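You operate a simulated robot arm through the tools that you are given. There is no shell and no other tool. Be economical: measure what you need, move in short steps, check, and stop when the job is done.

The job below is to be done with a simulated robot arm. You get a single attempt, and the scene is never put back.

## Task
Shut the vent, stand the yellow cup on the purple mat and the empty refill on the EMPTIES mat.
Fine: spill nothing; drip tray in again, red latch stays free. Set down upright: yellow measuring cup, refill with the white cap. Where these are worked on the way, their far stop is far enough and under half their travel is too little: drip tray.
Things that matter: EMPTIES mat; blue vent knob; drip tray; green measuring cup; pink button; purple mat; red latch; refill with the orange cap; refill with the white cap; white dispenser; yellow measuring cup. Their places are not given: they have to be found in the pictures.

Only the result counts: the job must be done as asked and must still hold three seconds after the hand-in. Knocking over, shifting, dropping, spilling or breaking anything else fails it. Lids that push on must go on centred and level and be pressed home; caps that screw on are set level and turned clockwise until they are tight.

## Robot
A 6-joint arm with a two-finger parallel gripper, fixed in place. Base frame: the origin is at the foot of the arm, x ahead of it, y to its left, z up; the work surface is at about z = 0. Readings come in mm, rad, newtons and seconds.
With the tool pointing down near the work surface it reaches from about 120 to 500 mm from the base axis. Its first joint turns from -1.257 to 1.257 rad. Payload 0.65 kg.
The tool frame sits at the grasp point between the pads (the TCP): z along the fingers, y along the line on which they close. The tips reach 25 mm beyond it. The gripper opens to 76 mm. The fingers are 18 mm wide and 10 mm thick; the gripper's body (36 by 78 mm) begins 45 mm behind the TCP.
Orientation is that of the tool frame in the base frame, as a unit quaternion [x, y, z, w]. With the fingers straight down and closing along the base's y, the tool's x points along the base's -x, its y along +y and its z along -z.

## Interface
- The arm moves only by the tool send_rows. Its argument "deltas" is a list of rows, each a list of 3 entries, a list of its own where there are three numbers: the shift along the tool's x, y, z in units of 200 mm (1.0 is 200 mm), then the turn, a rotation vector about the tool's x, y, z in units of 90 degrees (1.0 is 90 degrees), then the opening, from 0 (shut) to 1 (fully open). In form: [[[tx, ty, tz], [wx, wy, wz], fingers], ...]. A call has 1 to 12 rows; each row is the pose to reach, as a shift and turn from the pose commanded when the call began, along the tool's axes at that moment. A call with a number of a shift or a turn outside -1 to 1 is refused whole. Each row takes 0.2 s and may step no farther than 50 mm and 0.15 rad from the row before; otherwise, or with a gripper value out of range, the whole call is refused. Where a pose cannot be reached the arm comes as near as it can. A force on the tool above 90 N (or 10 N above the force at the start of the call, whichever is more), or a blocked arm, ends the call early, and 0.2 s more pass. The fingers move at their own pace (about 108 mm/s each) and stop on an object; they squeeze with about 37 N. The grip force told is the motor's: it shows also when the fingers shut on nothing. Time passes only in rows, and 0.2 s behind the last, so rows that repeat a pose let the fingers close. It gives the time, the measured TCP pose, the force on the tool (base axes), the opening and the grip force at its end, in the units of the frame above (readings bear some noise), with the torque about the TCP (base axes, N m) and any sound that the robot's microphone picked up.
- Cameras (640 x 400 px; columns grow to the right, rows downward): "scene" is fixed at [85.2, 312.2, 408.6]; the picture's right is [-0.32, -0.95, 0.00], its down [-0.49, 0.17, -0.86] and it looks along [0.81, -0.28, -0.52] (base axes); focal length 214 px, centre (320, 200). "wrist" rides on the gripper at [58, 11, -81] in the tool frame; the picture's right is [-0.18, 0.98, 0.00], its down [-0.75, -0.14, -0.64] and it looks along [-0.63, -0.12, 0.77] (tool axes); focal length 243 px, centre (320, 200).
- grab_frame(camera): a new picture of that camera. No time passes.
- locate(camera, pixels): for up to 12 pixels [column, row] of the newest picture of that camera ("zoom" is the newest enlarged one), the place [x, y, z] in the base frame of the surface seen there, good to about 3 mm. No time passes.
- enlarge(camera, box): a new picture of the part [left, top, right, bottom] of that camera's present view, enlarged. No time passes.
- close_job(): hands the job in; it is judged then, once.

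Keep the steps short. Do not move on a guess: measure, check each grasp and each placing, and mend mistakes. In all there are 80 turns and 34 pictures (those below and enlarged ones count). Leave the gripper open and the arm clear of the work at the hand-in unless told otherwise, and finish with a single line.

The tools are called after ">>>" by a JSON object that holds its "fn" and its "kwargs". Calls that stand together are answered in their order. send_rows: Moves the arm, as the interface text tells. Its arguments: {"type":"object","properties":{"deltas":{"type":"array"}},"required":["deltas"]} The other tools are called the same way: grab_frame (camera) takes a picture; locate (camera, pixels) gives the place of the surface under pixels of a picture; enlarge (camera, box) takes an enlarged picture of a part of a camera's view; close_job () hands the job in.

At the start:

```text
time: 0.0
position: [228.2, 179.4, 376.6]
orientation: [0.0, 1.0, 0.001, 0.001]
force: [-0.6, 0.4, 0.2]
wrist_torque: [-0.01, 0.01, 0.01]
grip_width: 75.9
grasp_force: 0.0
```

scene: 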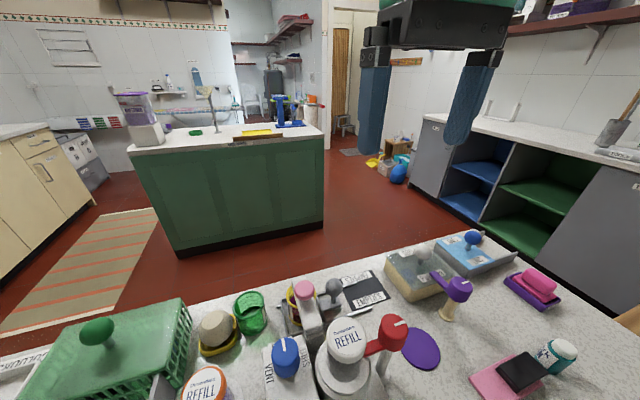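
wrist: 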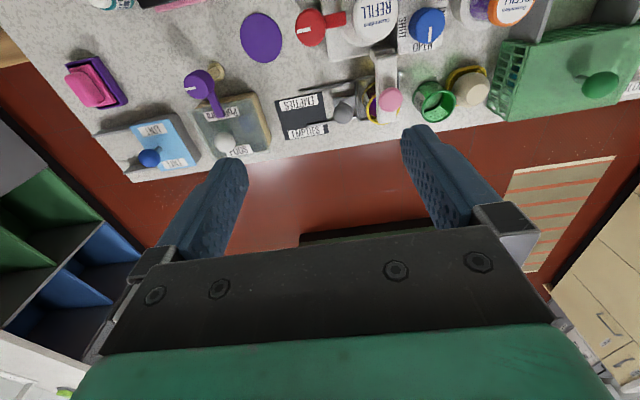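

I see a dispenser cluster around scene pixels (250-450, 270-400). I'll enlarge it in both cameras.

>>> {"fn": "enlarge", "kwargs": {"camera": "scene", "box": [170, 250, 410, 400]}}

>>> {"fn": "enlarge", "kwargs": {"camera": "wrist", "box": [240, 0, 560, 160]}}

```text
2.67 times, centred on (290, 325) of scene
```

zoom: 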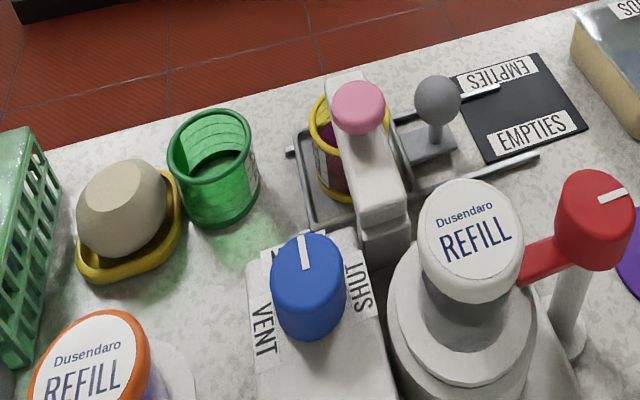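

```text
2.00 times, centred on (400, 80) of wrist
```

zoom: 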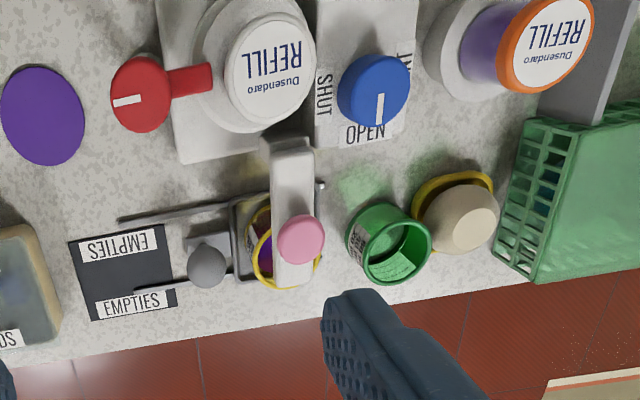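

The blue knob's white mark points at OPEN. The yellow cup is under the nozzle on the tray, and the grey knob is the tray's handle. Next I measure places.

>>> {"fn": "locate", "kwargs": {"camera": "zoom", "pixels": [[270, 70], [372, 90], [380, 110], [140, 95], [190, 80], [42, 115], [300, 240], [207, 268], [122, 275], [390, 245], [290, 160], [345, 40]]}}

>>> {"fn": "locate", "kwargs": {"camera": "scene", "pixels": [[346, 335], [287, 357], [392, 332], [375, 345], [420, 348], [303, 289], [333, 288], [370, 291], [292, 298], [313, 325], [331, 385], [284, 335]]}}

```text
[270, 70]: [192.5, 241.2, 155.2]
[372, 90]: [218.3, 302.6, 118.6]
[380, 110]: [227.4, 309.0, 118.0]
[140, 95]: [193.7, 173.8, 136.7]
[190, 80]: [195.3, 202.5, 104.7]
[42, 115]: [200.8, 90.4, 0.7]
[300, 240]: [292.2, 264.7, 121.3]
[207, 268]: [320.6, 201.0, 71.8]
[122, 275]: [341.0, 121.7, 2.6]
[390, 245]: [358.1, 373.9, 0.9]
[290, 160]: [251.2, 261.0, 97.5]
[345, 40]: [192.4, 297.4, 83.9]
```

```text
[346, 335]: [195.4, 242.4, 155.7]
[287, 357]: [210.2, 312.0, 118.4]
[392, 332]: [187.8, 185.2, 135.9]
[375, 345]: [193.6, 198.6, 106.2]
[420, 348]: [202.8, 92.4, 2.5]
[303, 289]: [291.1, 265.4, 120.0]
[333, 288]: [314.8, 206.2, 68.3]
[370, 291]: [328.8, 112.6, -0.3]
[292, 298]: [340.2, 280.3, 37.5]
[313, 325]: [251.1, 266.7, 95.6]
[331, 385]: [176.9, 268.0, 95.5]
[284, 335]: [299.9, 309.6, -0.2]
```

Positions agree between the views. I'll look closer at the latch and refill, and at the tray and cup.

>>> {"fn": "enlarge", "kwargs": {"camera": "scene", "box": [300, 300, 460, 400]}}

>>> {"fn": "enlarge", "kwargs": {"camera": "wrist", "box": [270, 0, 430, 100]}}

```text
4.00 times, centred on (380, 350) of scene
```

zoom: 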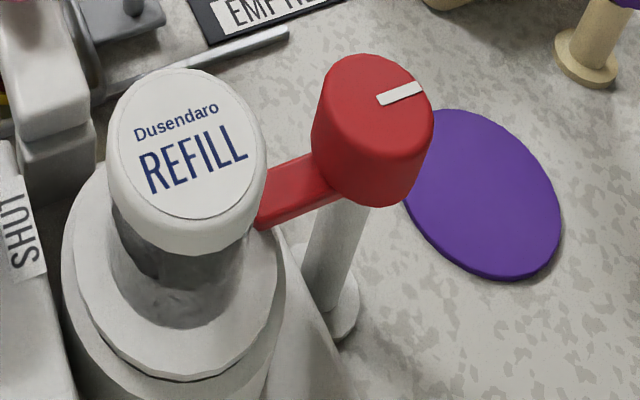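

```text
4.00 times, centred on (350, 50) of wrist
```

zoom: 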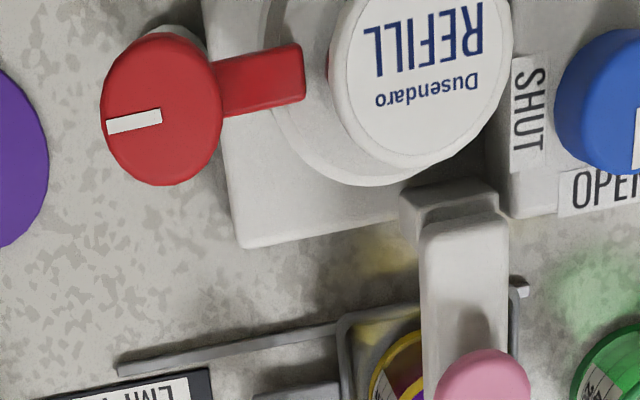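

The red arm lies over the refill's seat, so it is latched now. The vent comes first. I measure edges of the blue and red knobs and the cap.

>>> {"fn": "locate", "kwargs": {"camera": "wrist", "pixels": [[429, 46], [413, 45], [443, 45], [430, 31], [430, 59], [430, 36], [418, 45], [440, 50], [425, 58], [436, 33], [433, 55], [446, 42]]}}

>>> {"fn": "locate", "kwargs": {"camera": "zoom", "pixels": [[160, 110], [105, 115], [219, 100], [160, 182], [165, 40], [260, 85], [300, 85], [300, 60], [350, 60], [508, 60], [420, 165], [330, 125]]}}

>>> {"fn": "locate", "kwargs": {"camera": "scene", "pixels": [[284, 350], [273, 350], [297, 347], [284, 338], [284, 360], [286, 375], [329, 334], [365, 332], [346, 318], [346, 352], [381, 332], [404, 330]]}}

```text
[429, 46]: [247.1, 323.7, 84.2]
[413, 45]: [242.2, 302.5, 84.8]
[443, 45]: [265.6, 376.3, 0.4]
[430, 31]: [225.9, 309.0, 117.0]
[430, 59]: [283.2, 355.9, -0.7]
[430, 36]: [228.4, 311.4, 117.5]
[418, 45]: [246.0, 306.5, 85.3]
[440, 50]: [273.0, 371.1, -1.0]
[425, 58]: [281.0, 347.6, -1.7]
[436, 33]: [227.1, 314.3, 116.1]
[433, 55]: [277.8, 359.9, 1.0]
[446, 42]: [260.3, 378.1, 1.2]
```

```text
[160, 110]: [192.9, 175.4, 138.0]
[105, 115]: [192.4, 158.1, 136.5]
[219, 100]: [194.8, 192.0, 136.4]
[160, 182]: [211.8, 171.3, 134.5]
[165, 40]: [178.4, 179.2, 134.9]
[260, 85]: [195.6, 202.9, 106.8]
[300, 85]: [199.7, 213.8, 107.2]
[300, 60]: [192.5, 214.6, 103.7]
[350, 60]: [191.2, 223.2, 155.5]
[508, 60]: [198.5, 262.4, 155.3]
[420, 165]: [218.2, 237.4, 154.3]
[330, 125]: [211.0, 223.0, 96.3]
```

```text
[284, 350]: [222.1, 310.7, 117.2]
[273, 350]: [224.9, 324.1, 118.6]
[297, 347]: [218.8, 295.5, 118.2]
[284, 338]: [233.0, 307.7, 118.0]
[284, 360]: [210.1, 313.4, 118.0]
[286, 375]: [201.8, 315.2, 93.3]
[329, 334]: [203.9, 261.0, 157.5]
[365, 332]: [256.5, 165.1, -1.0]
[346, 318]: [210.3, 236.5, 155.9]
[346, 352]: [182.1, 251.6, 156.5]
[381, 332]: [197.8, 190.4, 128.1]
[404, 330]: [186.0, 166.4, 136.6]
```

Blue knob: centre about (221.5, 309.5), top z 118, about 32 mm wide. I'll go above it with the fingers part open so they clear the refill cap.

>>> {"fn": "send_rows", "kwargs": {"deltas": [[[0.01, 0.22, 0], [0, 0, 0], 0.66], [[0.03, 0.44, 0], [0, 0, 0], 0.66], [[0.034, 0.65, 0], [0, 0, 0], 0.66], [[0.034, 0.65, 0.24], [0, 0, 0], 0.66], [[0.034, 0.65, 0.48], [0, 0, 0], 0.66], [[0.034, 0.65, 0.72], [0, 0, 0], 0.66], [[0.034, 0.65, 0.95], [0, 0, 0], 0.66], [[0.034, 0.65, 0.95], [0, 0, 0], 0.66]]}}

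>>> {"fn": "grab_frame", "kwargs": {"camera": "scene"}}

>>> {"fn": "grab_frame", "kwargs": {"camera": "wrist"}}

```text
time: 1.8
position: [229.7, 319.4, 237.0]
orientation: [0.0, 1.0, 0.001, 0.001]
force: [-0.1, -0.2, -0.1]
wrist_torque: [0.0, -0.03, 0.0]
grip_width: 50.0
grasp_force: 0.1
out of reach, approached as far as the arm can: row 1, 2, 3, 4, 6, 7, 8
```

```text
27 pictures are left
```

scene: 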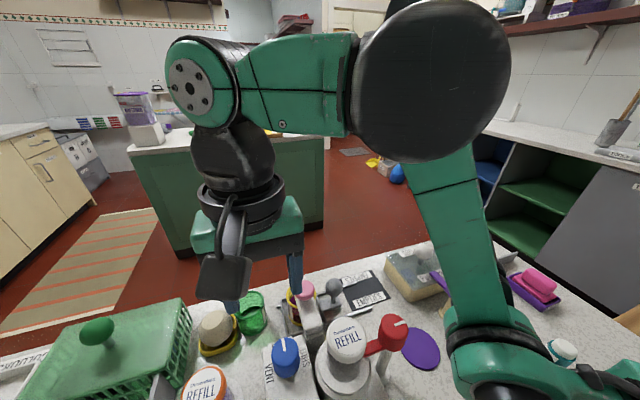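

```text
26 pictures are left
```

wrist: 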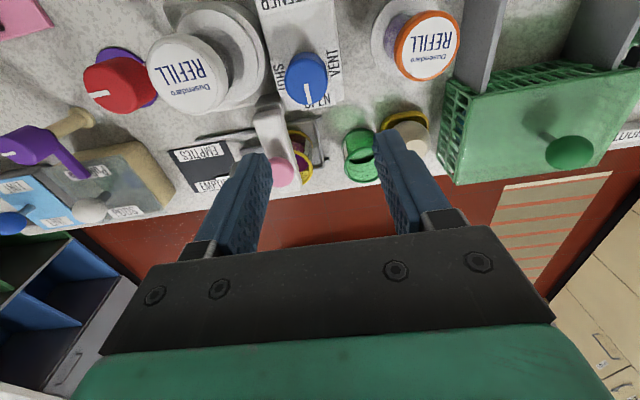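

The arm stopped short of the commanded point. I'll try a small step to see which pose the shift is reckoned from.

>>> {"fn": "send_rows", "kwargs": {"deltas": [[[0, 0, 0.1], [0, 0, 0], 0.66], [[0, 0, 0.1], [0, 0, 0], 0.66]]}}

```text
time: 2.4
position: [229.0, 319.7, 236.5]
orientation: [0.0, 1.0, 0.0, 0.002]
force: [0.5, -0.5, -0.7]
wrist_torque: [-0.03, 0.0, 0.0]
grip_width: 50.4
grasp_force: 0.1
out of reach, approached as far as the arm can: row 1, 2
```

It's still stuck at z about 237, which may be a joint limit tied to the tool's yaw. I'll turn the tool gradually counter-clockwise, in line with the arm.

>>> {"fn": "send_rows", "kwargs": {"deltas": [[[0, 0, -0.1], [0, 0, -0.09], 0.66], [[0, 0, -0.1], [0, 0, -0.18], 0.66], [[0, 0, -0.1], [0, 0, -0.27], 0.66], [[0, 0, -0.1], [0, 0, -0.36], 0.66], [[0, 0, -0.1], [0, 0, -0.45], 0.66], [[0, 0, -0.1], [0, 0, -0.54], 0.66]]}}

```text
time: 3.8
position: [230.7, 319.2, 255.8]
orientation: [-0.413, 0.911, 0.0, 0.002]
force: [-1.2, 0.0, -0.1]
wrist_torque: [0.01, -0.02, 0.01]
grip_width: 50.3
grasp_force: 0.0
```

This pose is reachable, and shifts count from the clipped pose. Now I try going down toward (221.5, 309.5) with this yaw.

>>> {"fn": "send_rows", "kwargs": {"deltas": [[[0, 0, 0.12], [0, 0, 0], 0.66], [[0, 0, 0.24], [0, 0, 0], 0.66], [[0, 0, 0.24], [0, 0, 0], 0.66]]}}

```text
time: 4.6
position: [229.5, 318.4, 237.1]
orientation: [-0.412, 0.911, 0.0, 0.001]
force: [-0.1, 0.2, -0.5]
wrist_torque: [0.02, 0.01, 0.01]
grip_width: 50.3
grasp_force: 0.1
out of reach, approached as far as the arm can: row 1, 2, 3
```

The yaw isn't the cause. Tool x is now roughly radially inward, so I test whether a small inward shift works at this height.

>>> {"fn": "send_rows", "kwargs": {"deltas": [[[0.07, 0, 0], [0, 0, 0], 0.66], [[0.07, 0, 0], [0, 0, 0], 0.66]]}}

>>> {"fn": "send_rows", "kwargs": {"deltas": [[[-0.1, 0, 0], [0, 0, 0], 0.66], [[-0.2, 0, 0], [0, 0, 0], 0.66], [[-0.2, 0, 0.15], [0, 0, 0], 0.66], [[-0.2, 0, 0.3], [0, 0, 0], 0.66]]}}

```text
time: 5.2
position: [229.6, 319.0, 236.9]
orientation: [-0.411, 0.912, 0.001, 0.001]
force: [0.1, 0.4, 0.5]
wrist_torque: [0.02, 0.03, 0.02]
grip_width: 50.2
grasp_force: 0.0
out of reach, approached as far as the arm can: row 1, 2
```

```text
time: 6.2
position: [265.2, 363.9, 191.0]
orientation: [-0.412, 0.911, 0.0, 0.001]
force: [-0.4, 0.0, -0.7]
wrist_torque: [0.01, 0.0, -0.02]
grip_width: 50.0
grasp_force: 0.1
out of reach, approached as far as the arm can: row 4
```

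Going outward allows going lower, so this looks like an elbow-fold or branch limit. I'll go back up and inward to find where the free region is.

>>> {"fn": "send_rows", "kwargs": {"deltas": [[[0, 0, -0.2], [0, 0, 0], 0.66], [[0, 0, -0.4], [0, 0, 0], 0.66], [[0.2, 0, -0.5], [0, 0, 0], 0.66], [[0.4, 0, -0.55], [0, 0, 0], 0.66]]}}

>>> {"fn": "send_rows", "kwargs": {"deltas": [[[0.2, 0, 0], [0, 0, 0], 0.66], [[0.4, 0, 0], [0, 0, 0], 0.66]]}}

>>> {"fn": "send_rows", "kwargs": {"deltas": [[[0, 0, 0.2], [0, 0, 0], 0.66], [[0, 0, 0.4], [0, 0, 0], 0.66]]}}

```text
time: 7.2
position: [215.0, 305.6, 303.3]
orientation: [-0.413, 0.911, 0.0, 0.001]
force: [0.4, 0.4, -0.3]
wrist_torque: [-0.03, 0.02, -0.03]
grip_width: 50.2
grasp_force: 0.0
out of reach, approached as far as the arm can: row 2, 4
```

```text
time: 7.8
position: [195.6, 295.3, 335.1]
orientation: [-0.413, 0.911, 0.0, 0.0]
force: [1.1, 0.0, 0.1]
wrist_torque: [0.03, 0.04, 0.0]
grip_width: 50.1
grasp_force: 0.1
out of reach, approached as far as the arm can: row 1, 2
```

```text
time: 8.4
position: [214.0, 322.2, 272.1]
orientation: [-0.411, 0.911, 0.0, 0.001]
force: [-0.3, -0.2, 1.1]
wrist_torque: [0.01, 0.02, 0.01]
grip_width: 50.1
grasp_force: 0.1
out of reach, approached as far as the arm can: row 1, 2
```

The reachable band is thin. That suggests the elbow went past straight into the wrong bend when my first move over-reached high up. I'll stretch out past reach and come back in to let the elbow bend the right way.

>>> {"fn": "send_rows", "kwargs": {"deltas": [[[-0.2, 0, -0.13], [0, 0, 0], 0.66], [[-0.4, 0, -0.26], [0, 0, 0], 0.66], [[-0.6, 0, -0.4], [0, 0, 0], 0.66], [[-0.4, 0, -0.26], [0, 0, 0], 0.66], [[-0.2, 0, -0.13], [0, 0, 0], 0.66], [[0, 0, 0], [0, 0, 0], 0.66], [[0.2, 0, 0.1], [0, 0, 0], 0.66]]}}

>>> {"fn": "send_rows", "kwargs": {"deltas": [[[0.2, 0, 0.1], [0, 0, 0], 0.66], [[0.2, 0, 0.1], [0, 0, 0], 0.66]]}}

```text
time: 10.0
position: [211.8, 321.7, 270.5]
orientation: [-0.412, 0.911, 0.0, 0.0]
force: [-0.1, 0.3, -0.4]
wrist_torque: [0.01, -0.01, -0.01]
grip_width: 50.4
grasp_force: 0.1
out of reach, approached as far as the arm can: row 1, 2, 3, 4, 5, 7
```

```text
time: 10.6
position: [212.2, 324.3, 269.5]
orientation: [-0.412, 0.911, 0.001, 0.001]
force: [-0.6, -0.7, 0.1]
wrist_torque: [0.02, 0.04, 0.02]
grip_width: 50.2
grasp_force: 0.2
out of reach, approached as far as the arm can: row 1, 2
```

It's still in the wrong region. I need to see the arm's shape, so I'll take a scene picture.

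>>> {"fn": "grab_frame", "kwargs": {"camera": "scene"}}

>>> {"fn": "locate", "kwargs": {"camera": "scene", "pixels": [[430, 60], [440, 180], [460, 250], [480, 330], [500, 370], [300, 90], [190, 80], [230, 150], [240, 200], [540, 380], [430, 110], [370, 90]]}}

```text
25 pictures are left
```

scene: 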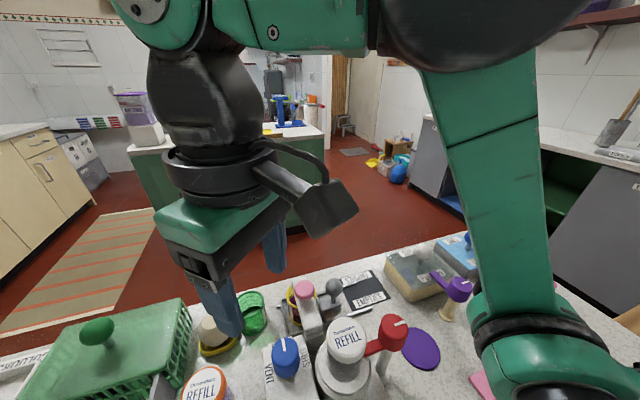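

```text
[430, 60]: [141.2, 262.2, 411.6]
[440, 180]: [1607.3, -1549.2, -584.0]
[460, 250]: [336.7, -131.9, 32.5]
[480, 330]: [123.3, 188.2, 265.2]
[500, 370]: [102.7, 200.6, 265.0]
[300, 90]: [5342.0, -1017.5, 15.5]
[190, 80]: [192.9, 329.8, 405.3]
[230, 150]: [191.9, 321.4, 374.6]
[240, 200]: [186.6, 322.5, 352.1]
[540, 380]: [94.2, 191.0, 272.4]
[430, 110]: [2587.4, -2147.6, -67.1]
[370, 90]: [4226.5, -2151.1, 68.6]
```

The elbow is bent downward at about (r 222, z 240). I'll stretch out high, then sweep quickly straight down so the forearm rotates down through straight into the elbow-up bend. I stop at z 230, above everything.

>>> {"fn": "send_rows", "kwargs": {"deltas": [[[0.085, 0, -0.2], [0, 0, 0], 0.66], [[0.185, 0, -0.4], [0, 0, 0], 0.66], [[0.285, 0, -0.62], [0, 0, 0], 0.66], [[0.285, 0, -0.75], [0, 0, 0], 0.66], [[0.285, 0, -0.51], [0, 0, 0], 0.66], [[0.285, 0, -0.27], [0, 0, 0], 0.66], [[0.285, 0, -0.03], [0, 0, 0], 0.66], [[0.285, 0, 0.18], [0, 0, 0], 0.66]]}}

```text
time: 12.4
position: [207.3, 334.3, 236.7]
orientation: [-0.412, 0.911, 0.0, 0.0]
force: [0.5, 0.3, -0.7]
wrist_torque: [0.01, 0.01, 0.01]
grip_width: 50.4
grasp_force: 0.0
out of reach, approached as far as the arm can: row 3, 4, 5, 6, 7, 8
```

It's still in the wrong bend. I'll move over the free edge of the counter (lower azimuth, beyond x of about 420) and stretch there with bigger sweeps.

>>> {"fn": "send_rows", "kwargs": {"deltas": [[[-0.1, 0, -0.1], [0, 0, 0], 0.66], [[-0.15, -0.22, -0.1], [0, 0, 0], 0.66], [[-0.18, -0.44, -0.1], [0, 0, 0], 0.66], [[-0.2, -0.66, -0.1], [0, 0, 0], 0.66], [[-0.2, -0.88, -0.1], [0, 0, 0], 0.66]]}}

>>> {"fn": "send_rows", "kwargs": {"deltas": [[[0, -0.2, 0], [0, 0, 0.09], 0.66], [[0, -0.4, 0], [0, 0, 0.18], 0.66], [[0, -0.4, 0], [0, 0, 0.27], 0.66], [[0, -0.4, 0], [0, 0, 0.36], 0.66]]}}

```text
time: 13.6
position: [355.6, 241.5, 248.8]
orientation: [-0.412, 0.911, 0.001, 0.002]
force: [-0.2, -0.2, -0.7]
wrist_torque: [0.04, -0.01, -0.03]
grip_width: 50.0
grasp_force: 0.0
out of reach, approached as far as the arm can: row 5
```

```text
time: 14.6
position: [405.3, 182.9, 240.7]
orientation: [-0.14, 0.99, 0.001, 0.001]
force: [-0.6, 0.7, -0.1]
wrist_torque: [0.01, -0.02, -0.01]
grip_width: 50.3
grasp_force: 0.0
out of reach, approached as far as the arm can: row 2, 3, 4
```

I'm at the outer limit over the counter edge. Now I sweep down while stretched beyond reach, then come inward.

>>> {"fn": "send_rows", "kwargs": {"deltas": [[[-0.2, 0, 0.1], [0, 0, 0], 0.66], [[-0.35, 0, 0.28], [0, 0, 0], 0.66], [[-0.45, 0, 0.5], [0, 0, 0], 0.66], [[-0.25, 0, 0.5], [0, 0, 0], 0.66], [[-0.02, 0, 0.5], [0, 0, 0], 0.66], [[0.2, 0, 0.5], [0, 0, 0], 0.66]]}}

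```text
time: 16.0
position: [366.7, 172.2, 139.5]
orientation: [-0.141, 0.99, 0.001, 0.001]
force: [0.6, 0.3, 0.5]
wrist_torque: [0.02, -0.02, -0.02]
grip_width: 50.3
grasp_force: 0.1
out of reach, approached as far as the arm can: row 1, 2, 3, 4
```

The elbow flipped; this pose is reachable. Now I go up to z 210 and across to above the blue knob.

>>> {"fn": "send_rows", "kwargs": {"deltas": [[[0, 0, -0.2], [0, 0, 0], 0.66], [[0, 0, -0.35], [0, 0, 0], 0.66], [[0.1, 0.17, -0.35], [0, 0, 0], 0.66], [[0.2, 0.34, -0.35], [0, 0, 0], 0.66], [[0.3, 0.51, -0.35], [0, 0, 0], 0.66], [[0.4, 0.68, -0.35], [0, 0, 0], 0.66], [[0.508, 0.861, -0.35], [0, 0, 0], 0.66], [[0.508, 0.861, -0.3], [0, 0, 0], 0.66]]}}

>>> {"fn": "grab_frame", "kwargs": {"camera": "wrist"}}

```text
time: 17.8
position: [219.4, 308.6, 201.3]
orientation: [-0.14, 0.99, 0.001, 0.0]
force: [-0.4, 0.4, 0.2]
wrist_torque: [-0.01, 0.01, -0.04]
grip_width: 50.4
grasp_force: 0.1
```

```text
24 pictures are left
```

wrist: 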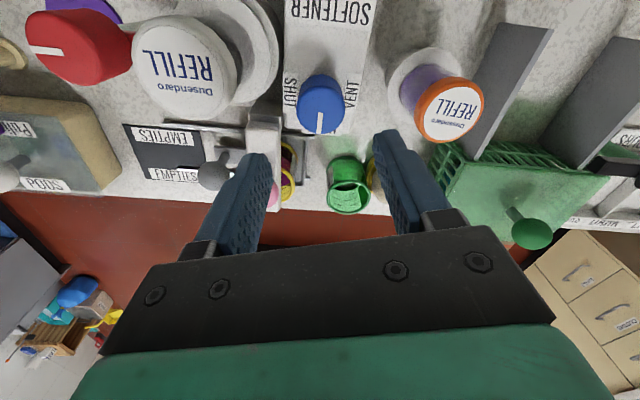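

The view is good. I refine the knob's centre from this nearer picture.

>>> {"fn": "locate", "kwargs": {"camera": "wrist", "pixels": [[321, 112], [303, 110], [342, 108], [322, 132], [321, 95], [321, 85], [186, 88], [160, 85], [235, 70], [190, 115], [70, 50], [125, 45]]}}

```text
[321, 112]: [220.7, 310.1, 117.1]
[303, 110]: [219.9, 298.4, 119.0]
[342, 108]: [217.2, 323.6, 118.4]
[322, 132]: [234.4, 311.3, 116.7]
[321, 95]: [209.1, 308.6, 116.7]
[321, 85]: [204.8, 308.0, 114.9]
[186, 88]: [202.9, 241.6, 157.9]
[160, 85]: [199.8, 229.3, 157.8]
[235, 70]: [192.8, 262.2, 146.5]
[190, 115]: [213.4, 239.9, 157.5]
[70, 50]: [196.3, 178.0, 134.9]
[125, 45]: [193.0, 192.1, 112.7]
```

Knob centre (220, 310.3). I lower to TCP z 122 and close on the knob.

>>> {"fn": "send_rows", "kwargs": {"deltas": [[[-0.005, 0.007, 0.15], [0, 0, 0], 0.66], [[-0.005, 0.007, 0.3], [0, 0, 0], 0.66], [[-0.005, 0.007, 0.395], [0, 0, 0], 0.66], [[-0.005, 0.007, 0.395], [0, 0, 0], 0.3], [[-0.005, 0.007, 0.395], [0, 0, 0], 0.2], [[-0.005, 0.007, 0.395], [0, 0, 0], 0.2]]}}

```text
time: 19.2
position: [220.2, 309.9, 122.0]
orientation: [-0.14, 0.99, 0.001, 0.001]
force: [-0.4, -3.0, 2.1]
wrist_torque: [-0.6, -0.02, 0.01]
grip_width: 33.7
grasp_force: 44.9
```

The knob is gripped (33.7 mm). I turn it 90° clockwise seen from above, from OPEN to SHUT.

>>> {"fn": "send_rows", "kwargs": {"deltas": [[[-0.0, 0.0, 0], [0, 0, 0.09], 0.2], [[0, 0, 0], [0, 0, 0.18], 0.2], [[0, 0, 0], [0, 0, 0.27], 0.2], [[0, 0, 0], [0, 0, 0.36], 0.2], [[0, 0, 0], [0, 0, 0.45], 0.2], [[0, 0, 0], [0, 0, 0.54], 0.2], [[0, 0, 0], [0, 0, 0.63], 0.2], [[0, 0, 0], [0, 0, 0.72], 0.2], [[0, 0, 0], [0, 0, 0.81], 0.2], [[0, 0, 0], [0, 0, 0.9], 0.2], [[0, 0, 0], [0, 0, 0.99], 0.2]]}}

```text
time: 21.6
position: [219.8, 309.6, 123.2]
orientation: [0.595, 0.804, -0.001, 0.0]
force: [-21.1, -16.6, -1.6]
wrist_torque: [-0.14, 0.06, 0.15]
grip_width: 34.7
grasp_force: 12.1
```

The turn is complete. I release, rise, and check the mark.

>>> {"fn": "send_rows", "kwargs": {"deltas": [[[0, 0, 0], [0, 0, 0], 0.66], [[0, 0, 0], [0, 0, 0], 0.66], [[0, 0, -0.2], [0, 0, 0], 0.66], [[0, 0, -0.4], [0, 0, 0], 0.66]]}}

>>> {"fn": "enlarge", "kwargs": {"camera": "scene", "box": [230, 270, 430, 395]}}

```text
time: 22.6
position: [221.2, 311.7, 202.6]
orientation: [0.594, 0.805, 0.001, -0.001]
force: [0.1, 0.9, 0.1]
wrist_torque: [0.01, 0.02, 0.0]
grip_width: 50.4
grasp_force: 0.0
```

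```text
3.20 times, centred on (330, 332) of scene
```

zoom: 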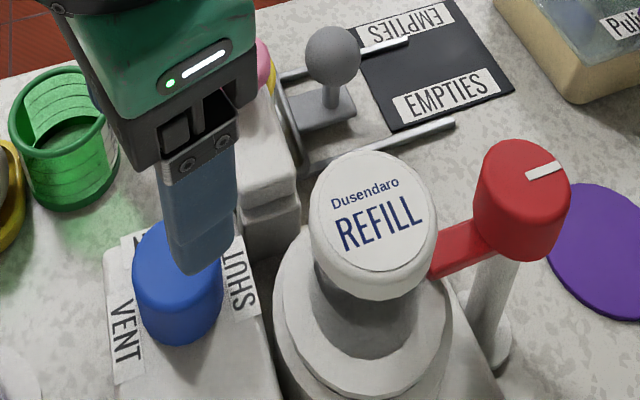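

The finger hides the mark, so I'll check later. Next is the red latch: I move over its knob at (194.5, 175.5), tips staying above the refill cap.

>>> {"fn": "send_rows", "kwargs": {"deltas": [[[-0.15, -0.08, 0], [0, 0, 0], 0.66], [[-0.31, -0.165, 0], [0, 0, 0], 0.66], [[-0.46, -0.25, 0], [0, 0, 0], 0.66], [[-0.612, -0.329, 0], [0, 0, 0], 0.66], [[-0.612, -0.329, 0], [0, 0, 0], 0.66]]}}

>>> {"fn": "enlarge", "kwargs": {"camera": "scene", "box": [230, 250, 470, 400]}}

>>> {"fn": "grab_frame", "kwargs": {"camera": "wrist"}}

```text
time: 23.8
position: [194.0, 172.9, 201.2]
orientation: [0.593, 0.805, 0.001, -0.001]
force: [-0.6, 0.3, -0.4]
wrist_torque: [-0.02, 0.0, 0.0]
grip_width: 50.5
grasp_force: 0.1
```

```text
2.67 times, centred on (350, 325) of scene
```

zoom: 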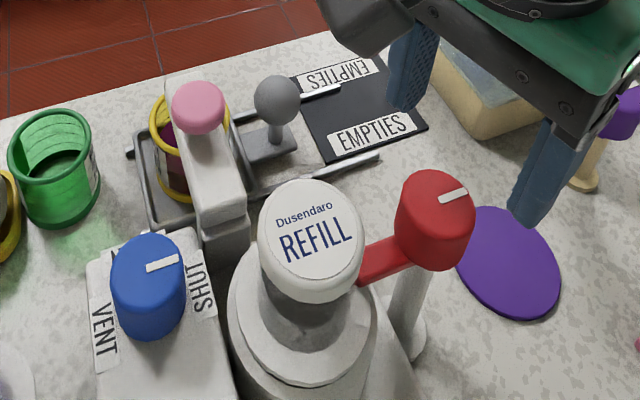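

```text
21 pictures are left
```

wrist: 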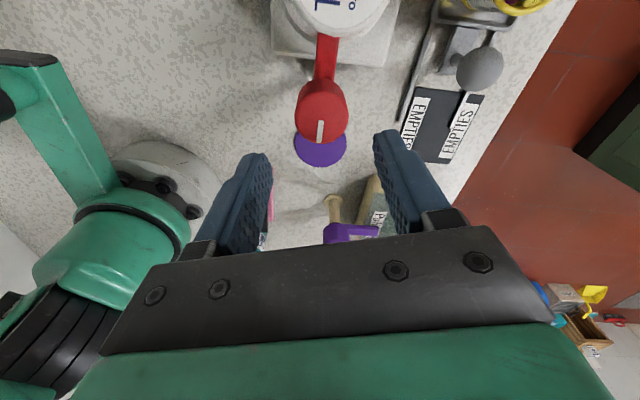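

The vent's mark now points at SHUT. I refine the red knob's position.

>>> {"fn": "locate", "kwargs": {"camera": "wrist", "pixels": [[321, 120], [298, 118], [345, 118], [321, 141], [321, 104], [325, 60], [327, 42]]}}

>>> {"fn": "locate", "kwargs": {"camera": "scene", "pixels": [[391, 330], [380, 332], [404, 327], [391, 319], [391, 341]]}}

```text
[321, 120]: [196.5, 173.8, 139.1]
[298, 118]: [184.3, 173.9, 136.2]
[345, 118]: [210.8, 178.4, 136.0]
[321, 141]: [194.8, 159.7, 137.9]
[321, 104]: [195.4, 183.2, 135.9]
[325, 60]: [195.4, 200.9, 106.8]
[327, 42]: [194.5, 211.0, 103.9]
```

```text
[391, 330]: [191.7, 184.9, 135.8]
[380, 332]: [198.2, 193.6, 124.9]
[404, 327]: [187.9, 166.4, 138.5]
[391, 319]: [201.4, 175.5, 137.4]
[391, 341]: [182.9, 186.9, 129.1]
```

Red knob centre (195.5, 175). I lower to z 141 (tips above the arm at 107), close, and try a small counter-clockwise turn.

>>> {"fn": "send_rows", "kwargs": {"deltas": [[[0.008, 0.01, 0.15], [0, 0, 0], 0.66], [[0.008, 0.01, 0.3], [0, 0, 0], 0.66], [[0.008, 0.01, 0.3], [0, 0, 0], 0.3], [[0.008, 0.01, 0.3], [0, 0, 0], 0.2], [[0.008, 0.01, 0.3], [0, 0, 0], 0.2]]}}

>>> {"fn": "send_rows", "kwargs": {"deltas": [[[0, 0, 0], [0, 0, -0.06], 0.2], [[0, 0, 0], [0, 0, -0.12], 0.2], [[0, 0, 0], [0, 0, -0.18], 0.2]]}}

>>> {"fn": "enlarge", "kwargs": {"camera": "scene", "box": [310, 290, 470, 390]}}

```text
time: 25.0
position: [194.9, 176.9, 141.3]
orientation: [0.594, 0.805, 0.001, -0.001]
force: [-9.2, -3.1, 8.9]
wrist_torque: [-0.6, 0.63, 0.01]
grip_width: 33.3
grasp_force: 44.8
```

```text
time: 25.8
position: [195.3, 176.2, 141.5]
orientation: [0.473, 0.881, 0.0, -0.001]
force: [-31.6, -5.7, 7.8]
wrist_torque: [0.06, -0.18, -0.81]
grip_width: 33.7
grasp_force: 44.8
```

```text
4.00 times, centred on (390, 340) of scene
```

zoom: 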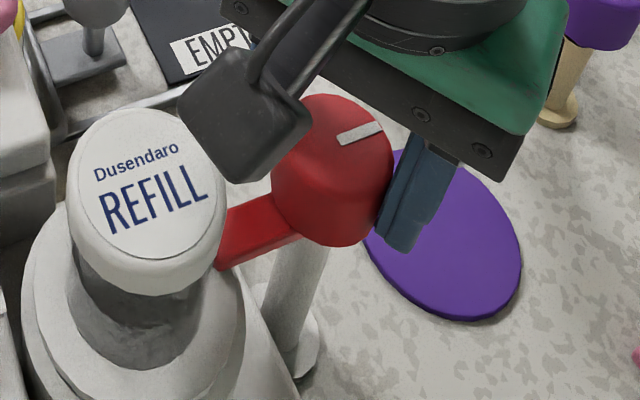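

The torque is 0.81 N·m and the knob hardly moved, so this way is blocked. I turn back and go clockwise.

>>> {"fn": "send_rows", "kwargs": {"deltas": [[[0, 0, 0], [0, 0, 0.09], 0.2], [[0, 0, 0], [0, 0, 0.18], 0.2], [[0, 0, 0], [0, 0, 0.27], 0.2], [[0, 0, 0], [0, 0, 0.36], 0.2]]}}

>>> {"fn": "enlarge", "kwargs": {"camera": "scene", "box": [310, 290, 470, 390]}}

```text
time: 26.8
position: [194.5, 177.2, 141.6]
orientation: [0.702, 0.712, 0.0, 0.0]
force: [-32.7, -4.9, -22.4]
wrist_torque: [0.65, -0.17, 0.03]
grip_width: 33.5
grasp_force: 44.9
```

```text
4.00 times, centred on (390, 340) of scene
```

zoom: 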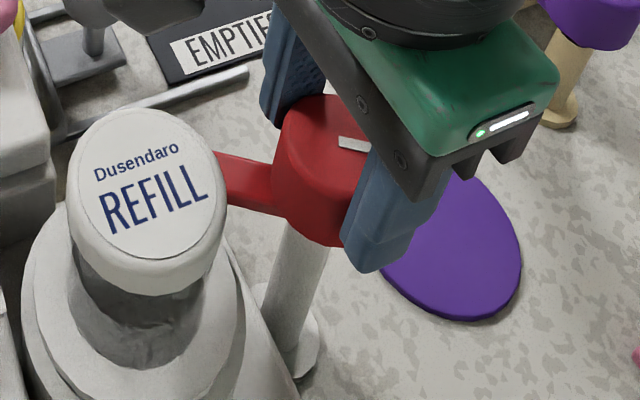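

The latch arm now swings clockwise, away from the refill. I continue.

>>> {"fn": "send_rows", "kwargs": {"deltas": [[[0, 0, 0], [0, 0, 0.09], 0.2], [[0, 0, 0], [0, 0, 0.18], 0.2], [[0, 0, 0], [0, 0, 0.27], 0.2], [[0, 0, 0], [0, 0, 0.36], 0.2], [[0, 0, 0], [0, 0, 0.45], 0.2], [[0, 0, 0], [0, 0, 0.54], 0.2], [[0, 0, 0], [0, 0, 0.63], 0.2], [[0, 0, 0], [0, 0, 0.72], 0.2], [[0, 0, 0], [0, 0, 0.8], 0.2]]}}

>>> {"fn": "enlarge", "kwargs": {"camera": "scene", "box": [310, 290, 470, 390]}}

```text
time: 28.3
position: [206.2, 160.9, 141.7]
orientation: [0.931, 0.364, -0.006, -0.035]
force: [-46.4, 48.4, -16.8]
wrist_torque: [-0.03, -0.44, 0.16]
grip_width: 67.5
grasp_force: 32.9
out of reach, approached as far as the arm can: row 6, 7
stopped in row 7: the force on the tool passed its limit at 145 N (the readings are from after the stop); the commanded pose is now the measured one
```

```text
4.00 times, centred on (390, 340) of scene
```

zoom: 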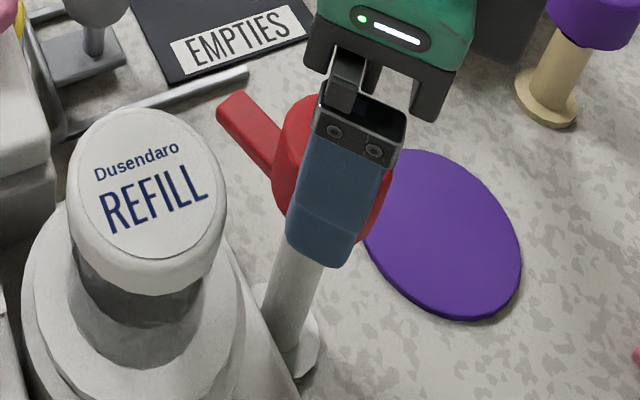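

A wrist joint reached its limit and the fingers slipped wide. The latch arm is turned about 70°. I open and rise straight up.

>>> {"fn": "send_rows", "kwargs": {"deltas": [[[0, 0, 0], [0, 0, 0], 1.0], [[0, 0, 0], [0, 0, 0], 1.0], [[0, 0, -0.2], [0, 0, 0], 1.0], [[0, 0, -0.35], [0, 0, 0], 1.0]]}}

>>> {"fn": "enlarge", "kwargs": {"camera": "scene", "box": [310, 290, 470, 390]}}

```text
time: 29.3
position: [210.9, 153.7, 210.5]
orientation: [0.932, 0.361, -0.004, -0.026]
force: [0.0, 0.3, -0.3]
wrist_torque: [0.04, -0.01, 0.02]
grip_width: 75.8
grasp_force: 0.0
```

```text
4.00 times, centred on (390, 340) of scene
```

zoom: 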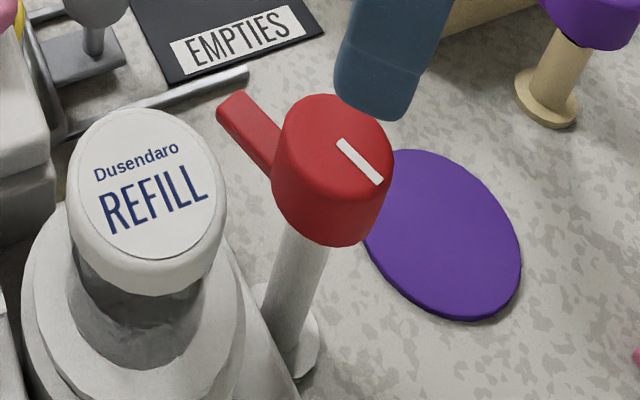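

I measure how far the arm is turned, from the arm tip and the mark ends.

>>> {"fn": "locate", "kwargs": {"camera": "zoom", "pixels": [[235, 102], [265, 135], [340, 143], [378, 182], [335, 145], [150, 180], [150, 115], [215, 205]]}}

```text
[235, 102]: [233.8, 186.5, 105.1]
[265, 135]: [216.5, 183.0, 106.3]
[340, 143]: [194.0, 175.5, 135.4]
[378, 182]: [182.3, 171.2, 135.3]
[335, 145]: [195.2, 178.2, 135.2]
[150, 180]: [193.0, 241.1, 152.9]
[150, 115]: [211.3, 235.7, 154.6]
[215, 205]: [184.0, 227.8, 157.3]
```

It's turned about 74°. I'll rotate the wrist back (also levelling it), re-centre over the knob, and regrip to finish the turn.

>>> {"fn": "send_rows", "kwargs": {"deltas": [[[0.003, -0.02, 0.0], [-0.003, -0.003, -0.09], 0.66], [[0.006, -0.04, 0.0], [-0.006, -0.006, -0.18], 0.66], [[0.009, -0.06, 0.0], [-0.009, -0.009, -0.27], 0.66], [[0.012, -0.08, 0.0], [-0.0125, -0.0125, -0.36], 0.66], [[0.015, -0.1, 0.0], [-0.0155, -0.0155, -0.45], 0.66], [[0.015, -0.132, 0.0], [-0.019, -0.019, -0.54], 0.66], [[0.015, -0.132, 0.0], [-0.022, -0.022, -0.63], 0.66], [[0.015, -0.132, 0.0], [-0.025, -0.025, -0.719], 0.66], [[0.015, -0.132, 0.0], [-0.025, -0.025, -0.719], 0.66]]}}

```text
time: 31.3
position: [196.2, 175.9, 212.5]
orientation: [0.593, 0.805, 0.0, -0.001]
force: [0.0, 0.1, -0.7]
wrist_torque: [-0.04, 0.02, -0.02]
grip_width: 50.0
grasp_force: 0.1
```

I lower, grip, and turn a further ~34° clockwise.

>>> {"fn": "send_rows", "kwargs": {"deltas": [[[-0.002, -0.005, 0.2], [0, 0, 0], 0.66], [[-0.002, -0.005, 0.355], [0, 0, 0], 0.66], [[-0.002, -0.005, 0.355], [0, 0, 0], 0.3], [[-0.002, -0.005, 0.355], [0, 0, 0], 0.2], [[-0.002, -0.005, 0.355], [0, 0, 0], 0.2], [[-0.002, -0.005, 0.355], [0, 0, 0.09], 0.2], [[-0.002, -0.005, 0.355], [0, 0, 0.18], 0.2], [[-0.002, -0.005, 0.355], [0, 0, 0.27], 0.2], [[-0.002, -0.005, 0.355], [0, 0, 0.36], 0.2]]}}

```text
time: 33.3
position: [194.5, 175.6, 142.6]
orientation: [0.795, 0.606, 0.001, 0.0]
force: [18.3, 3.8, -9.8]
wrist_torque: [-0.04, -0.22, 1.01]
grip_width: 33.1
grasp_force: 45.3
```

The torque of 1.0 N·m shows the far stop was reached. I release and rise, then look.

>>> {"fn": "send_rows", "kwargs": {"deltas": [[[0, 0, 0], [0, 0, 0], 0.66], [[0, 0, 0], [0, 0, 0], 0.66], [[0, 0, -0.2], [0, 0, 0], 0.66], [[0, 0, -0.35], [0, 0, 0], 0.66]]}}

>>> {"fn": "enlarge", "kwargs": {"camera": "scene", "box": [250, 280, 430, 392]}}

>>> {"fn": "locate", "kwargs": {"camera": "zoom", "pixels": [[340, 200], [280, 195], [400, 190], [340, 140], [340, 250], [335, 285], [345, 300], [260, 270], [270, 330]]}}

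```text
time: 34.3
position: [194.3, 176.2, 211.1]
orientation: [0.794, 0.608, 0.0, -0.001]
force: [0.5, 0.2, -0.3]
wrist_torque: [0.0, -0.03, 0.01]
grip_width: 50.2
grasp_force: 0.0
```

```text
3.56 times, centred on (340, 336) of scene
```

zoom: 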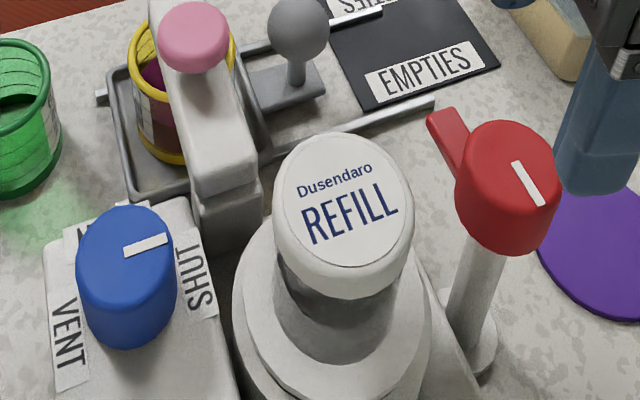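

```text
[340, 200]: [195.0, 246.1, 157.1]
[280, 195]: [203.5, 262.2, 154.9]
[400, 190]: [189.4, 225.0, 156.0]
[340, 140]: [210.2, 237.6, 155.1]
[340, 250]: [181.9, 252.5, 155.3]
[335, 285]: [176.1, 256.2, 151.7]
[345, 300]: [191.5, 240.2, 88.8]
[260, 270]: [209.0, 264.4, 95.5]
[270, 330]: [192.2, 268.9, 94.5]
```

The latch is free at its stop and the vent is shut. Refill cap centre is about (196.3, 244), top z 156, 40 mm wide. I move above it with fingers along x and measure the EMPTIES mat.

>>> {"fn": "send_rows", "kwargs": {"deltas": [[[0.11, -0.026, 0], [0, 0, -0.056], 0.76], [[0.22, -0.053, 0], [0, 0, -0.112], 0.76], [[0.33, -0.079, 0], [0, 0, -0.168], 0.76], [[0.33, -0.079, 0], [0, 0, -0.168], 0.76]]}}

>>> {"fn": "locate", "kwargs": {"camera": "scene", "pixels": [[362, 290], [337, 282], [371, 272], [389, 298], [354, 308], [205, 378], [420, 348], [403, 335], [437, 360], [400, 352], [440, 345]]}}

>>> {"fn": "grab_frame", "kwargs": {"camera": "wrist"}}

```text
time: 35.3
position: [196.4, 243.5, 211.7]
orientation: [0.707, 0.707, 0.0, -0.001]
force: [-0.3, -1.0, 0.2]
wrist_torque: [-0.03, 0.0, -0.03]
grip_width: 57.9
grasp_force: 0.1
```

```text
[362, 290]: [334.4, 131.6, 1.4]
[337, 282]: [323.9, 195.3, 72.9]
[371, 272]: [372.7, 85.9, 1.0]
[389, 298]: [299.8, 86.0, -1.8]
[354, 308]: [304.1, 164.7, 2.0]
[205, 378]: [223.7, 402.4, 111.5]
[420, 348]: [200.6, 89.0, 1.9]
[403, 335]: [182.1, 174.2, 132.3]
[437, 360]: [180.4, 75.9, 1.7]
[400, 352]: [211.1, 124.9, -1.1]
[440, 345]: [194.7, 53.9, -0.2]
```

```text
15 pictures are left
```

wrist: 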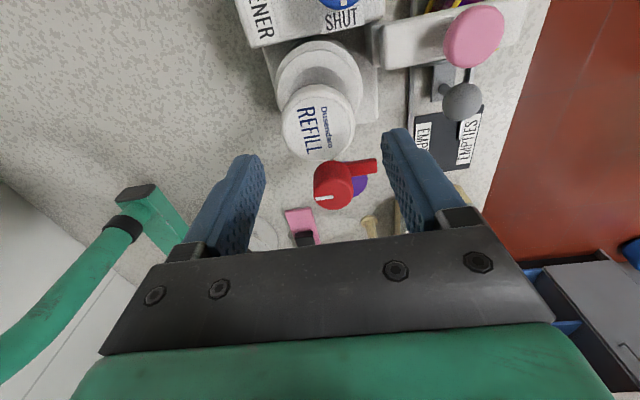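

EMPTIES mat: x 300–373, y 85–163. The tray would slide toward that mat, so I do the cup and tray first and the refill last. I move over the tray knob near (318, 203).

>>> {"fn": "send_rows", "kwargs": {"deltas": [[[-0.05, 0.15, 0], [0, 0, 0], 0.66], [[-0.1, 0.3, 0], [0, 0, 0], 0.66], [[-0.15, 0.45, 0], [0, 0, 0], 0.66], [[-0.2025, 0.608, 0], [0, 0, 0], 0.66], [[-0.2025, 0.608, 0.15], [0, 0, 0], 0.66], [[-0.2025, 0.608, 0.3], [0, 0, 0], 0.66], [[-0.2025, 0.608, 0.3], [0, 0, 0], 0.66]]}}

>>> {"fn": "grab_frame", "kwargs": {"camera": "wrist"}}

```text
time: 36.9
position: [316.7, 203.5, 152.0]
orientation: [0.708, 0.706, -0.001, -0.002]
force: [-0.5, 0.1, 1.0]
wrist_torque: [0.0, -0.02, -0.02]
grip_width: 50.4
grasp_force: 0.1
```

```text
14 pictures are left
```

wrist: 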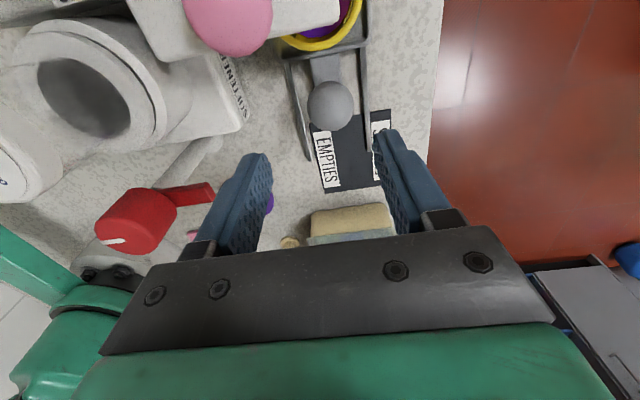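

Ball at (330, 103), rails to either side, and part of the cup rim are visible. I measure them.

>>> {"fn": "locate", "kwargs": {"camera": "wrist", "pixels": [[330, 104], [311, 104], [349, 104], [330, 86], [330, 122], [325, 68], [305, 155], [368, 150], [345, 28], [310, 43], [347, 40], [300, 100]]}}

```text
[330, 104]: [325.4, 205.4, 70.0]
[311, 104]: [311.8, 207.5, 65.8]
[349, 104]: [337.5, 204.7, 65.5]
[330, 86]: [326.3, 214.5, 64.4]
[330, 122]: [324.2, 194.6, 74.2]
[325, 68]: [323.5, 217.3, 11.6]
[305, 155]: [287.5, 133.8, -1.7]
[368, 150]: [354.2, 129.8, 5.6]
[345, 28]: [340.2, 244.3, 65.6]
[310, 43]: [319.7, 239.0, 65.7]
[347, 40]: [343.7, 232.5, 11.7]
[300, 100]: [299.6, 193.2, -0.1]
```

Ball centre about (324.5, 203, 62), 26 mm across; cup rim at z 66. I lower onto the ball and close.

>>> {"fn": "send_rows", "kwargs": {"deltas": [[[-0.003, 0.039, 0.0], [0, 0, 0], 0.66], [[-0.003, 0.039, 0.2], [0, 0, 0], 0.66], [[-0.003, 0.039, 0.4], [0, 0, 0], 0.66], [[-0.003, 0.039, 0.445], [0, 0, 0], 0.66], [[-0.003, 0.039, 0.445], [0, 0, 0], 0.3], [[-0.003, 0.039, 0.445], [0, 0, 0], 0.1], [[-0.003, 0.039, 0.445], [0, 0, 0], 0.1]]}}

```text
time: 38.5
position: [324.6, 202.8, 62.6]
orientation: [0.708, 0.706, -0.002, -0.002]
force: [-31.1, -6.1, -6.4]
wrist_torque: [0.28, -0.05, -0.07]
grip_width: 33.6
grasp_force: 45.4
```

Gripped at 33.6 mm with a 31 N sideways load. I ease 1.5 mm toward -x while pulling the tray slowly toward -y.

>>> {"fn": "send_rows", "kwargs": {"deltas": [[[0, -0.008, 0], [0, 0, 0], 0.1], [[-0.01, -0.008, 0], [0, 0, 0], 0.1], [[-0.03, -0.008, 0], [0, 0, 0], 0.1], [[-0.06, -0.008, 0], [0, 0, 0], 0.1], [[-0.09, -0.008, 0], [0, 0, 0], 0.1], [[-0.12, -0.008, 0], [0, 0, 0], 0.1], [[-0.15, -0.008, 0], [0, 0, 0], 0.1], [[-0.18, -0.008, 0], [0, 0, 0], 0.1], [[-0.2, -0.008, 0], [0, 0, 0], 0.1], [[-0.21, -0.008, 0], [0, 0, 0], 0.1]]}}

```text
time: 40.7
position: [325.3, 160.7, 62.6]
orientation: [0.708, 0.707, 0.001, -0.001]
force: [18.2, 1.1, 32.8]
wrist_torque: [0.28, -0.11, -0.05]
grip_width: 33.7
grasp_force: 45.4
```

42 mm out with little drag. I continue slowly toward the stop.

>>> {"fn": "send_rows", "kwargs": {"deltas": [[[-0.02, 0.003, 0], [0, 0, 0], 0.1], [[-0.05, 0.003, 0], [0, 0, 0], 0.1], [[-0.08, 0.003, 0], [0, 0, 0], 0.1], [[-0.11, 0.003, 0], [0, 0, 0], 0.1], [[-0.13, 0.003, 0], [0, 0, 0], 0.1], [[-0.14, 0.003, 0], [0, 0, 0], 0.1]]}}

>>> {"fn": "enlarge", "kwargs": {"camera": "scene", "box": [250, 240, 410, 340]}}

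```text
time: 42.1
position: [325.4, 132.4, 63.7]
orientation: [0.708, 0.706, 0.0, 0.0]
force: [15.1, 1.1, 24.4]
wrist_torque: [-0.13, -0.05, 0.1]
grip_width: 33.5
grasp_force: 45.3
```

```text
4.00 times, centred on (330, 290) of scene
```

zoom: 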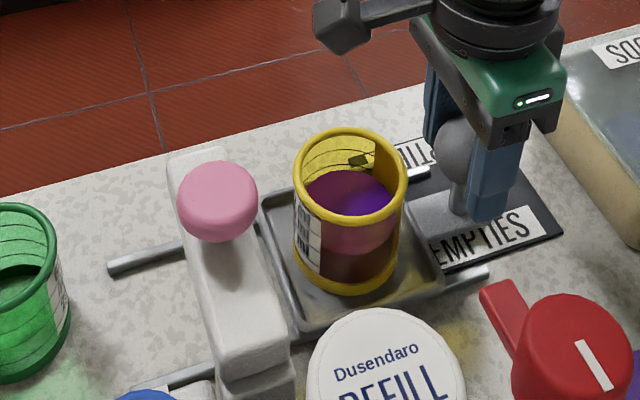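

The cup is clear of the nozzle. I pull a little more, gently, to find the stop, then release and rise.

>>> {"fn": "send_rows", "kwargs": {"deltas": [[[-0.01, 0, 0], [0, 0, 0], 0.1], [[-0.025, 0, 0], [0, 0, 0], 0.1], [[-0.04, 0, 0], [0, 0, 0], 0.1], [[-0.055, 0, 0], [0, 0, 0], 0.1], [[-0.07, 0, 0], [0, 0, 0], 0.1], [[-0.08, 0, 0], [0, 0, 0], 0.1]]}}

```text
time: 43.5
position: [325.0, 116.0, 62.7]
orientation: [0.708, 0.706, 0.001, 0.0]
force: [18.7, 1.8, 0.1]
wrist_torque: [0.03, -0.07, 0.06]
grip_width: 33.5
grasp_force: 44.9
```

87 mm out, with room around the cup. I release the knob and rise.

>>> {"fn": "send_rows", "kwargs": {"deltas": [[[0, 0, 0], [0, 0, 0], 0.66], [[0, 0, 0], [0, 0, 0], 0.66], [[0, 0, -0.15], [0, 0, 0], 0.66], [[0, 0, -0.35], [0, 0, 0], 0.66], [[0, 0, -0.55], [0, 0, 0], 0.66], [[0, 0, -0.6], [0, 0, 0], 0.66]]}}

>>> {"fn": "enlarge", "kwargs": {"camera": "scene", "box": [270, 240, 430, 340]}}

```text
time: 44.9
position: [325.6, 117.0, 183.7]
orientation: [0.707, 0.707, 0.001, -0.001]
force: [0.5, 0.5, -0.3]
wrist_torque: [-0.03, -0.03, 0.02]
grip_width: 50.2
grasp_force: 0.0
```

```text
4.00 times, centred on (350, 290) of scene
```

zoom: 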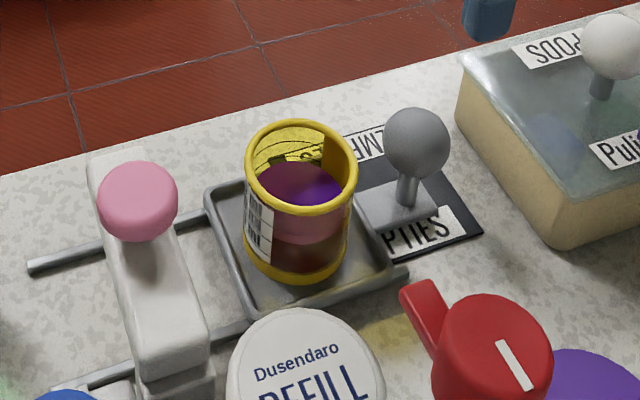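

Now I measure the cup's rim, its base and the ball in this enlarged view.

>>> {"fn": "locate", "kwargs": {"camera": "zoom", "pixels": [[248, 170], [355, 170], [300, 122], [305, 211], [257, 195], [345, 195], [300, 278], [415, 140], [290, 130], [265, 270], [220, 200], [400, 260]]}}

```text
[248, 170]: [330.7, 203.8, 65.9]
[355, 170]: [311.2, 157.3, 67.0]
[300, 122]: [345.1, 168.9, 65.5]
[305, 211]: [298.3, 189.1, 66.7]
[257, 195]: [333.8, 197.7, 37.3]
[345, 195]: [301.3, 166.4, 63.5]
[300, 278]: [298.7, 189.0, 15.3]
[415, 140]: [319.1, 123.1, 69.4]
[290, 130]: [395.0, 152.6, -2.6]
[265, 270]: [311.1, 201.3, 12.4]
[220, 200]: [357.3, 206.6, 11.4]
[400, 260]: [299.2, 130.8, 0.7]
```

Cup: centre (321.3, 180), 51 mm wide, rim z 66, base z 13. I'll turn 20° so the wrist camera stays off the pink button and move over the cup. I also measure the purple mat's edges and the purple lever.

>>> {"fn": "send_rows", "kwargs": {"deltas": [[[0.1, -0.007, 0], [0, 0, 0.075], 1.0], [[0.2, -0.014, 0], [0, 0, 0.15], 1.0], [[0.315, -0.0215, 0], [0, 0, 0.222], 1.0], [[0.315, -0.0215, 0], [0, 0, 0.222], 1.0]]}}

>>> {"fn": "locate", "kwargs": {"camera": "scene", "pixels": [[403, 347], [438, 354], [413, 329], [425, 366], [458, 285], [447, 312], [440, 283], [550, 290], [500, 380], [470, 290]]}}

>>> {"fn": "grab_frame", "kwargs": {"camera": "scene"}}

```text
time: 45.9
position: [321.0, 179.3, 182.9]
orientation: [0.82, 0.572, 0.001, -0.001]
force: [0.4, -0.2, 0.1]
wrist_torque: [-0.02, -0.01, -0.02]
grip_width: 75.9
grasp_force: 0.1
```

```text
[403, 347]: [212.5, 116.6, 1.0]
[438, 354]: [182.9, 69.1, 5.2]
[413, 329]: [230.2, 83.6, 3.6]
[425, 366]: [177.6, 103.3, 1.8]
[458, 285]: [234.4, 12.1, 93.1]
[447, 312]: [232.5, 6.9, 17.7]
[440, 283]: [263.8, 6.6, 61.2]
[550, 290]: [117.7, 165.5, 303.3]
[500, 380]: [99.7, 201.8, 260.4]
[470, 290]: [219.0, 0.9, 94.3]
```

```text
11 pictures are left
```

scene: 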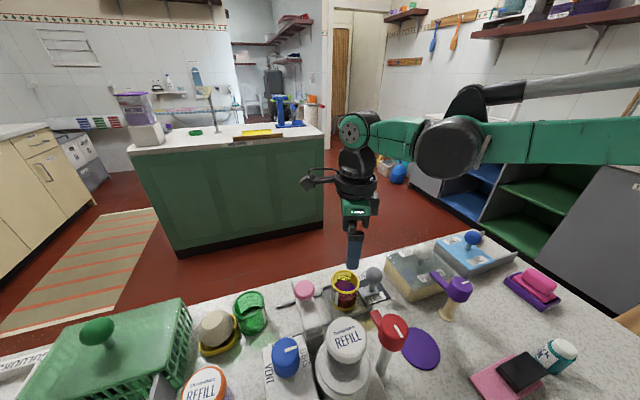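

Mat centre about (202, 92), radius 28. I lower over the cup to TCP z 45 and close gently.

>>> {"fn": "send_rows", "kwargs": {"deltas": [[[0, 0, 0.2], [0, 0, 0], 1.0], [[0, 0, 0.4], [0, 0, 0], 1.0], [[0, 0, 0.58], [0, 0, 0], 1.0], [[0, 0, 0.69], [0, 0, 0], 1.0], [[0, 0, 0.69], [0, 0, 0], 0.85], [[0, 0, 0.69], [0, 0, 0], 0.72], [[0, 0, 0.69], [0, 0, 0], 0.66], [[0, 0, 0.69], [0, 0, 0], 0.6], [[0, 0, 0.69], [0, 0, 0], 0.5], [[0, 0, 0.69], [0, 0, 0], 0.4], [[0, 0, 0.69], [0, 0, 0], 0.4]]}}

```text
time: 48.3
position: [319.7, 179.5, 43.8]
orientation: [0.819, 0.573, 0.0, -0.001]
force: [0.0, -0.5, -0.5]
wrist_torque: [0.01, -0.02, 0.03]
grip_width: 46.8
grasp_force: 37.0
```

The cup is gripped at 46.8 mm. I lift slowly and smoothly.

>>> {"fn": "send_rows", "kwargs": {"deltas": [[[0, 0, -0.01], [0, 0, 0], 0.4], [[0, 0, -0.03], [0, 0, 0], 0.4], [[0, 0, -0.07], [0, 0, 0], 0.4], [[0, 0, -0.12], [0, 0, 0], 0.4], [[0, 0, -0.18], [0, 0, 0], 0.4], [[0, 0, -0.25], [0, 0, 0], 0.4], [[0, 0, -0.32], [0, 0, 0], 0.4], [[0, 0, -0.38], [0, 0, 0], 0.4], [[0, 0, -0.43], [0, 0, 0], 0.4], [[0, 0, -0.47], [0, 0, 0], 0.4], [[0, 0, -0.49], [0, 0, 0], 0.4], [[0, 0, -0.5], [0, 0, 0], 0.4]]}}

```text
time: 50.9
position: [321.3, 179.1, 145.5]
orientation: [0.82, 0.572, 0.001, -0.001]
force: [1.1, -0.9, -0.6]
wrist_torque: [-0.01, 0.01, 0.03]
grip_width: 46.8
grasp_force: 37.6
```

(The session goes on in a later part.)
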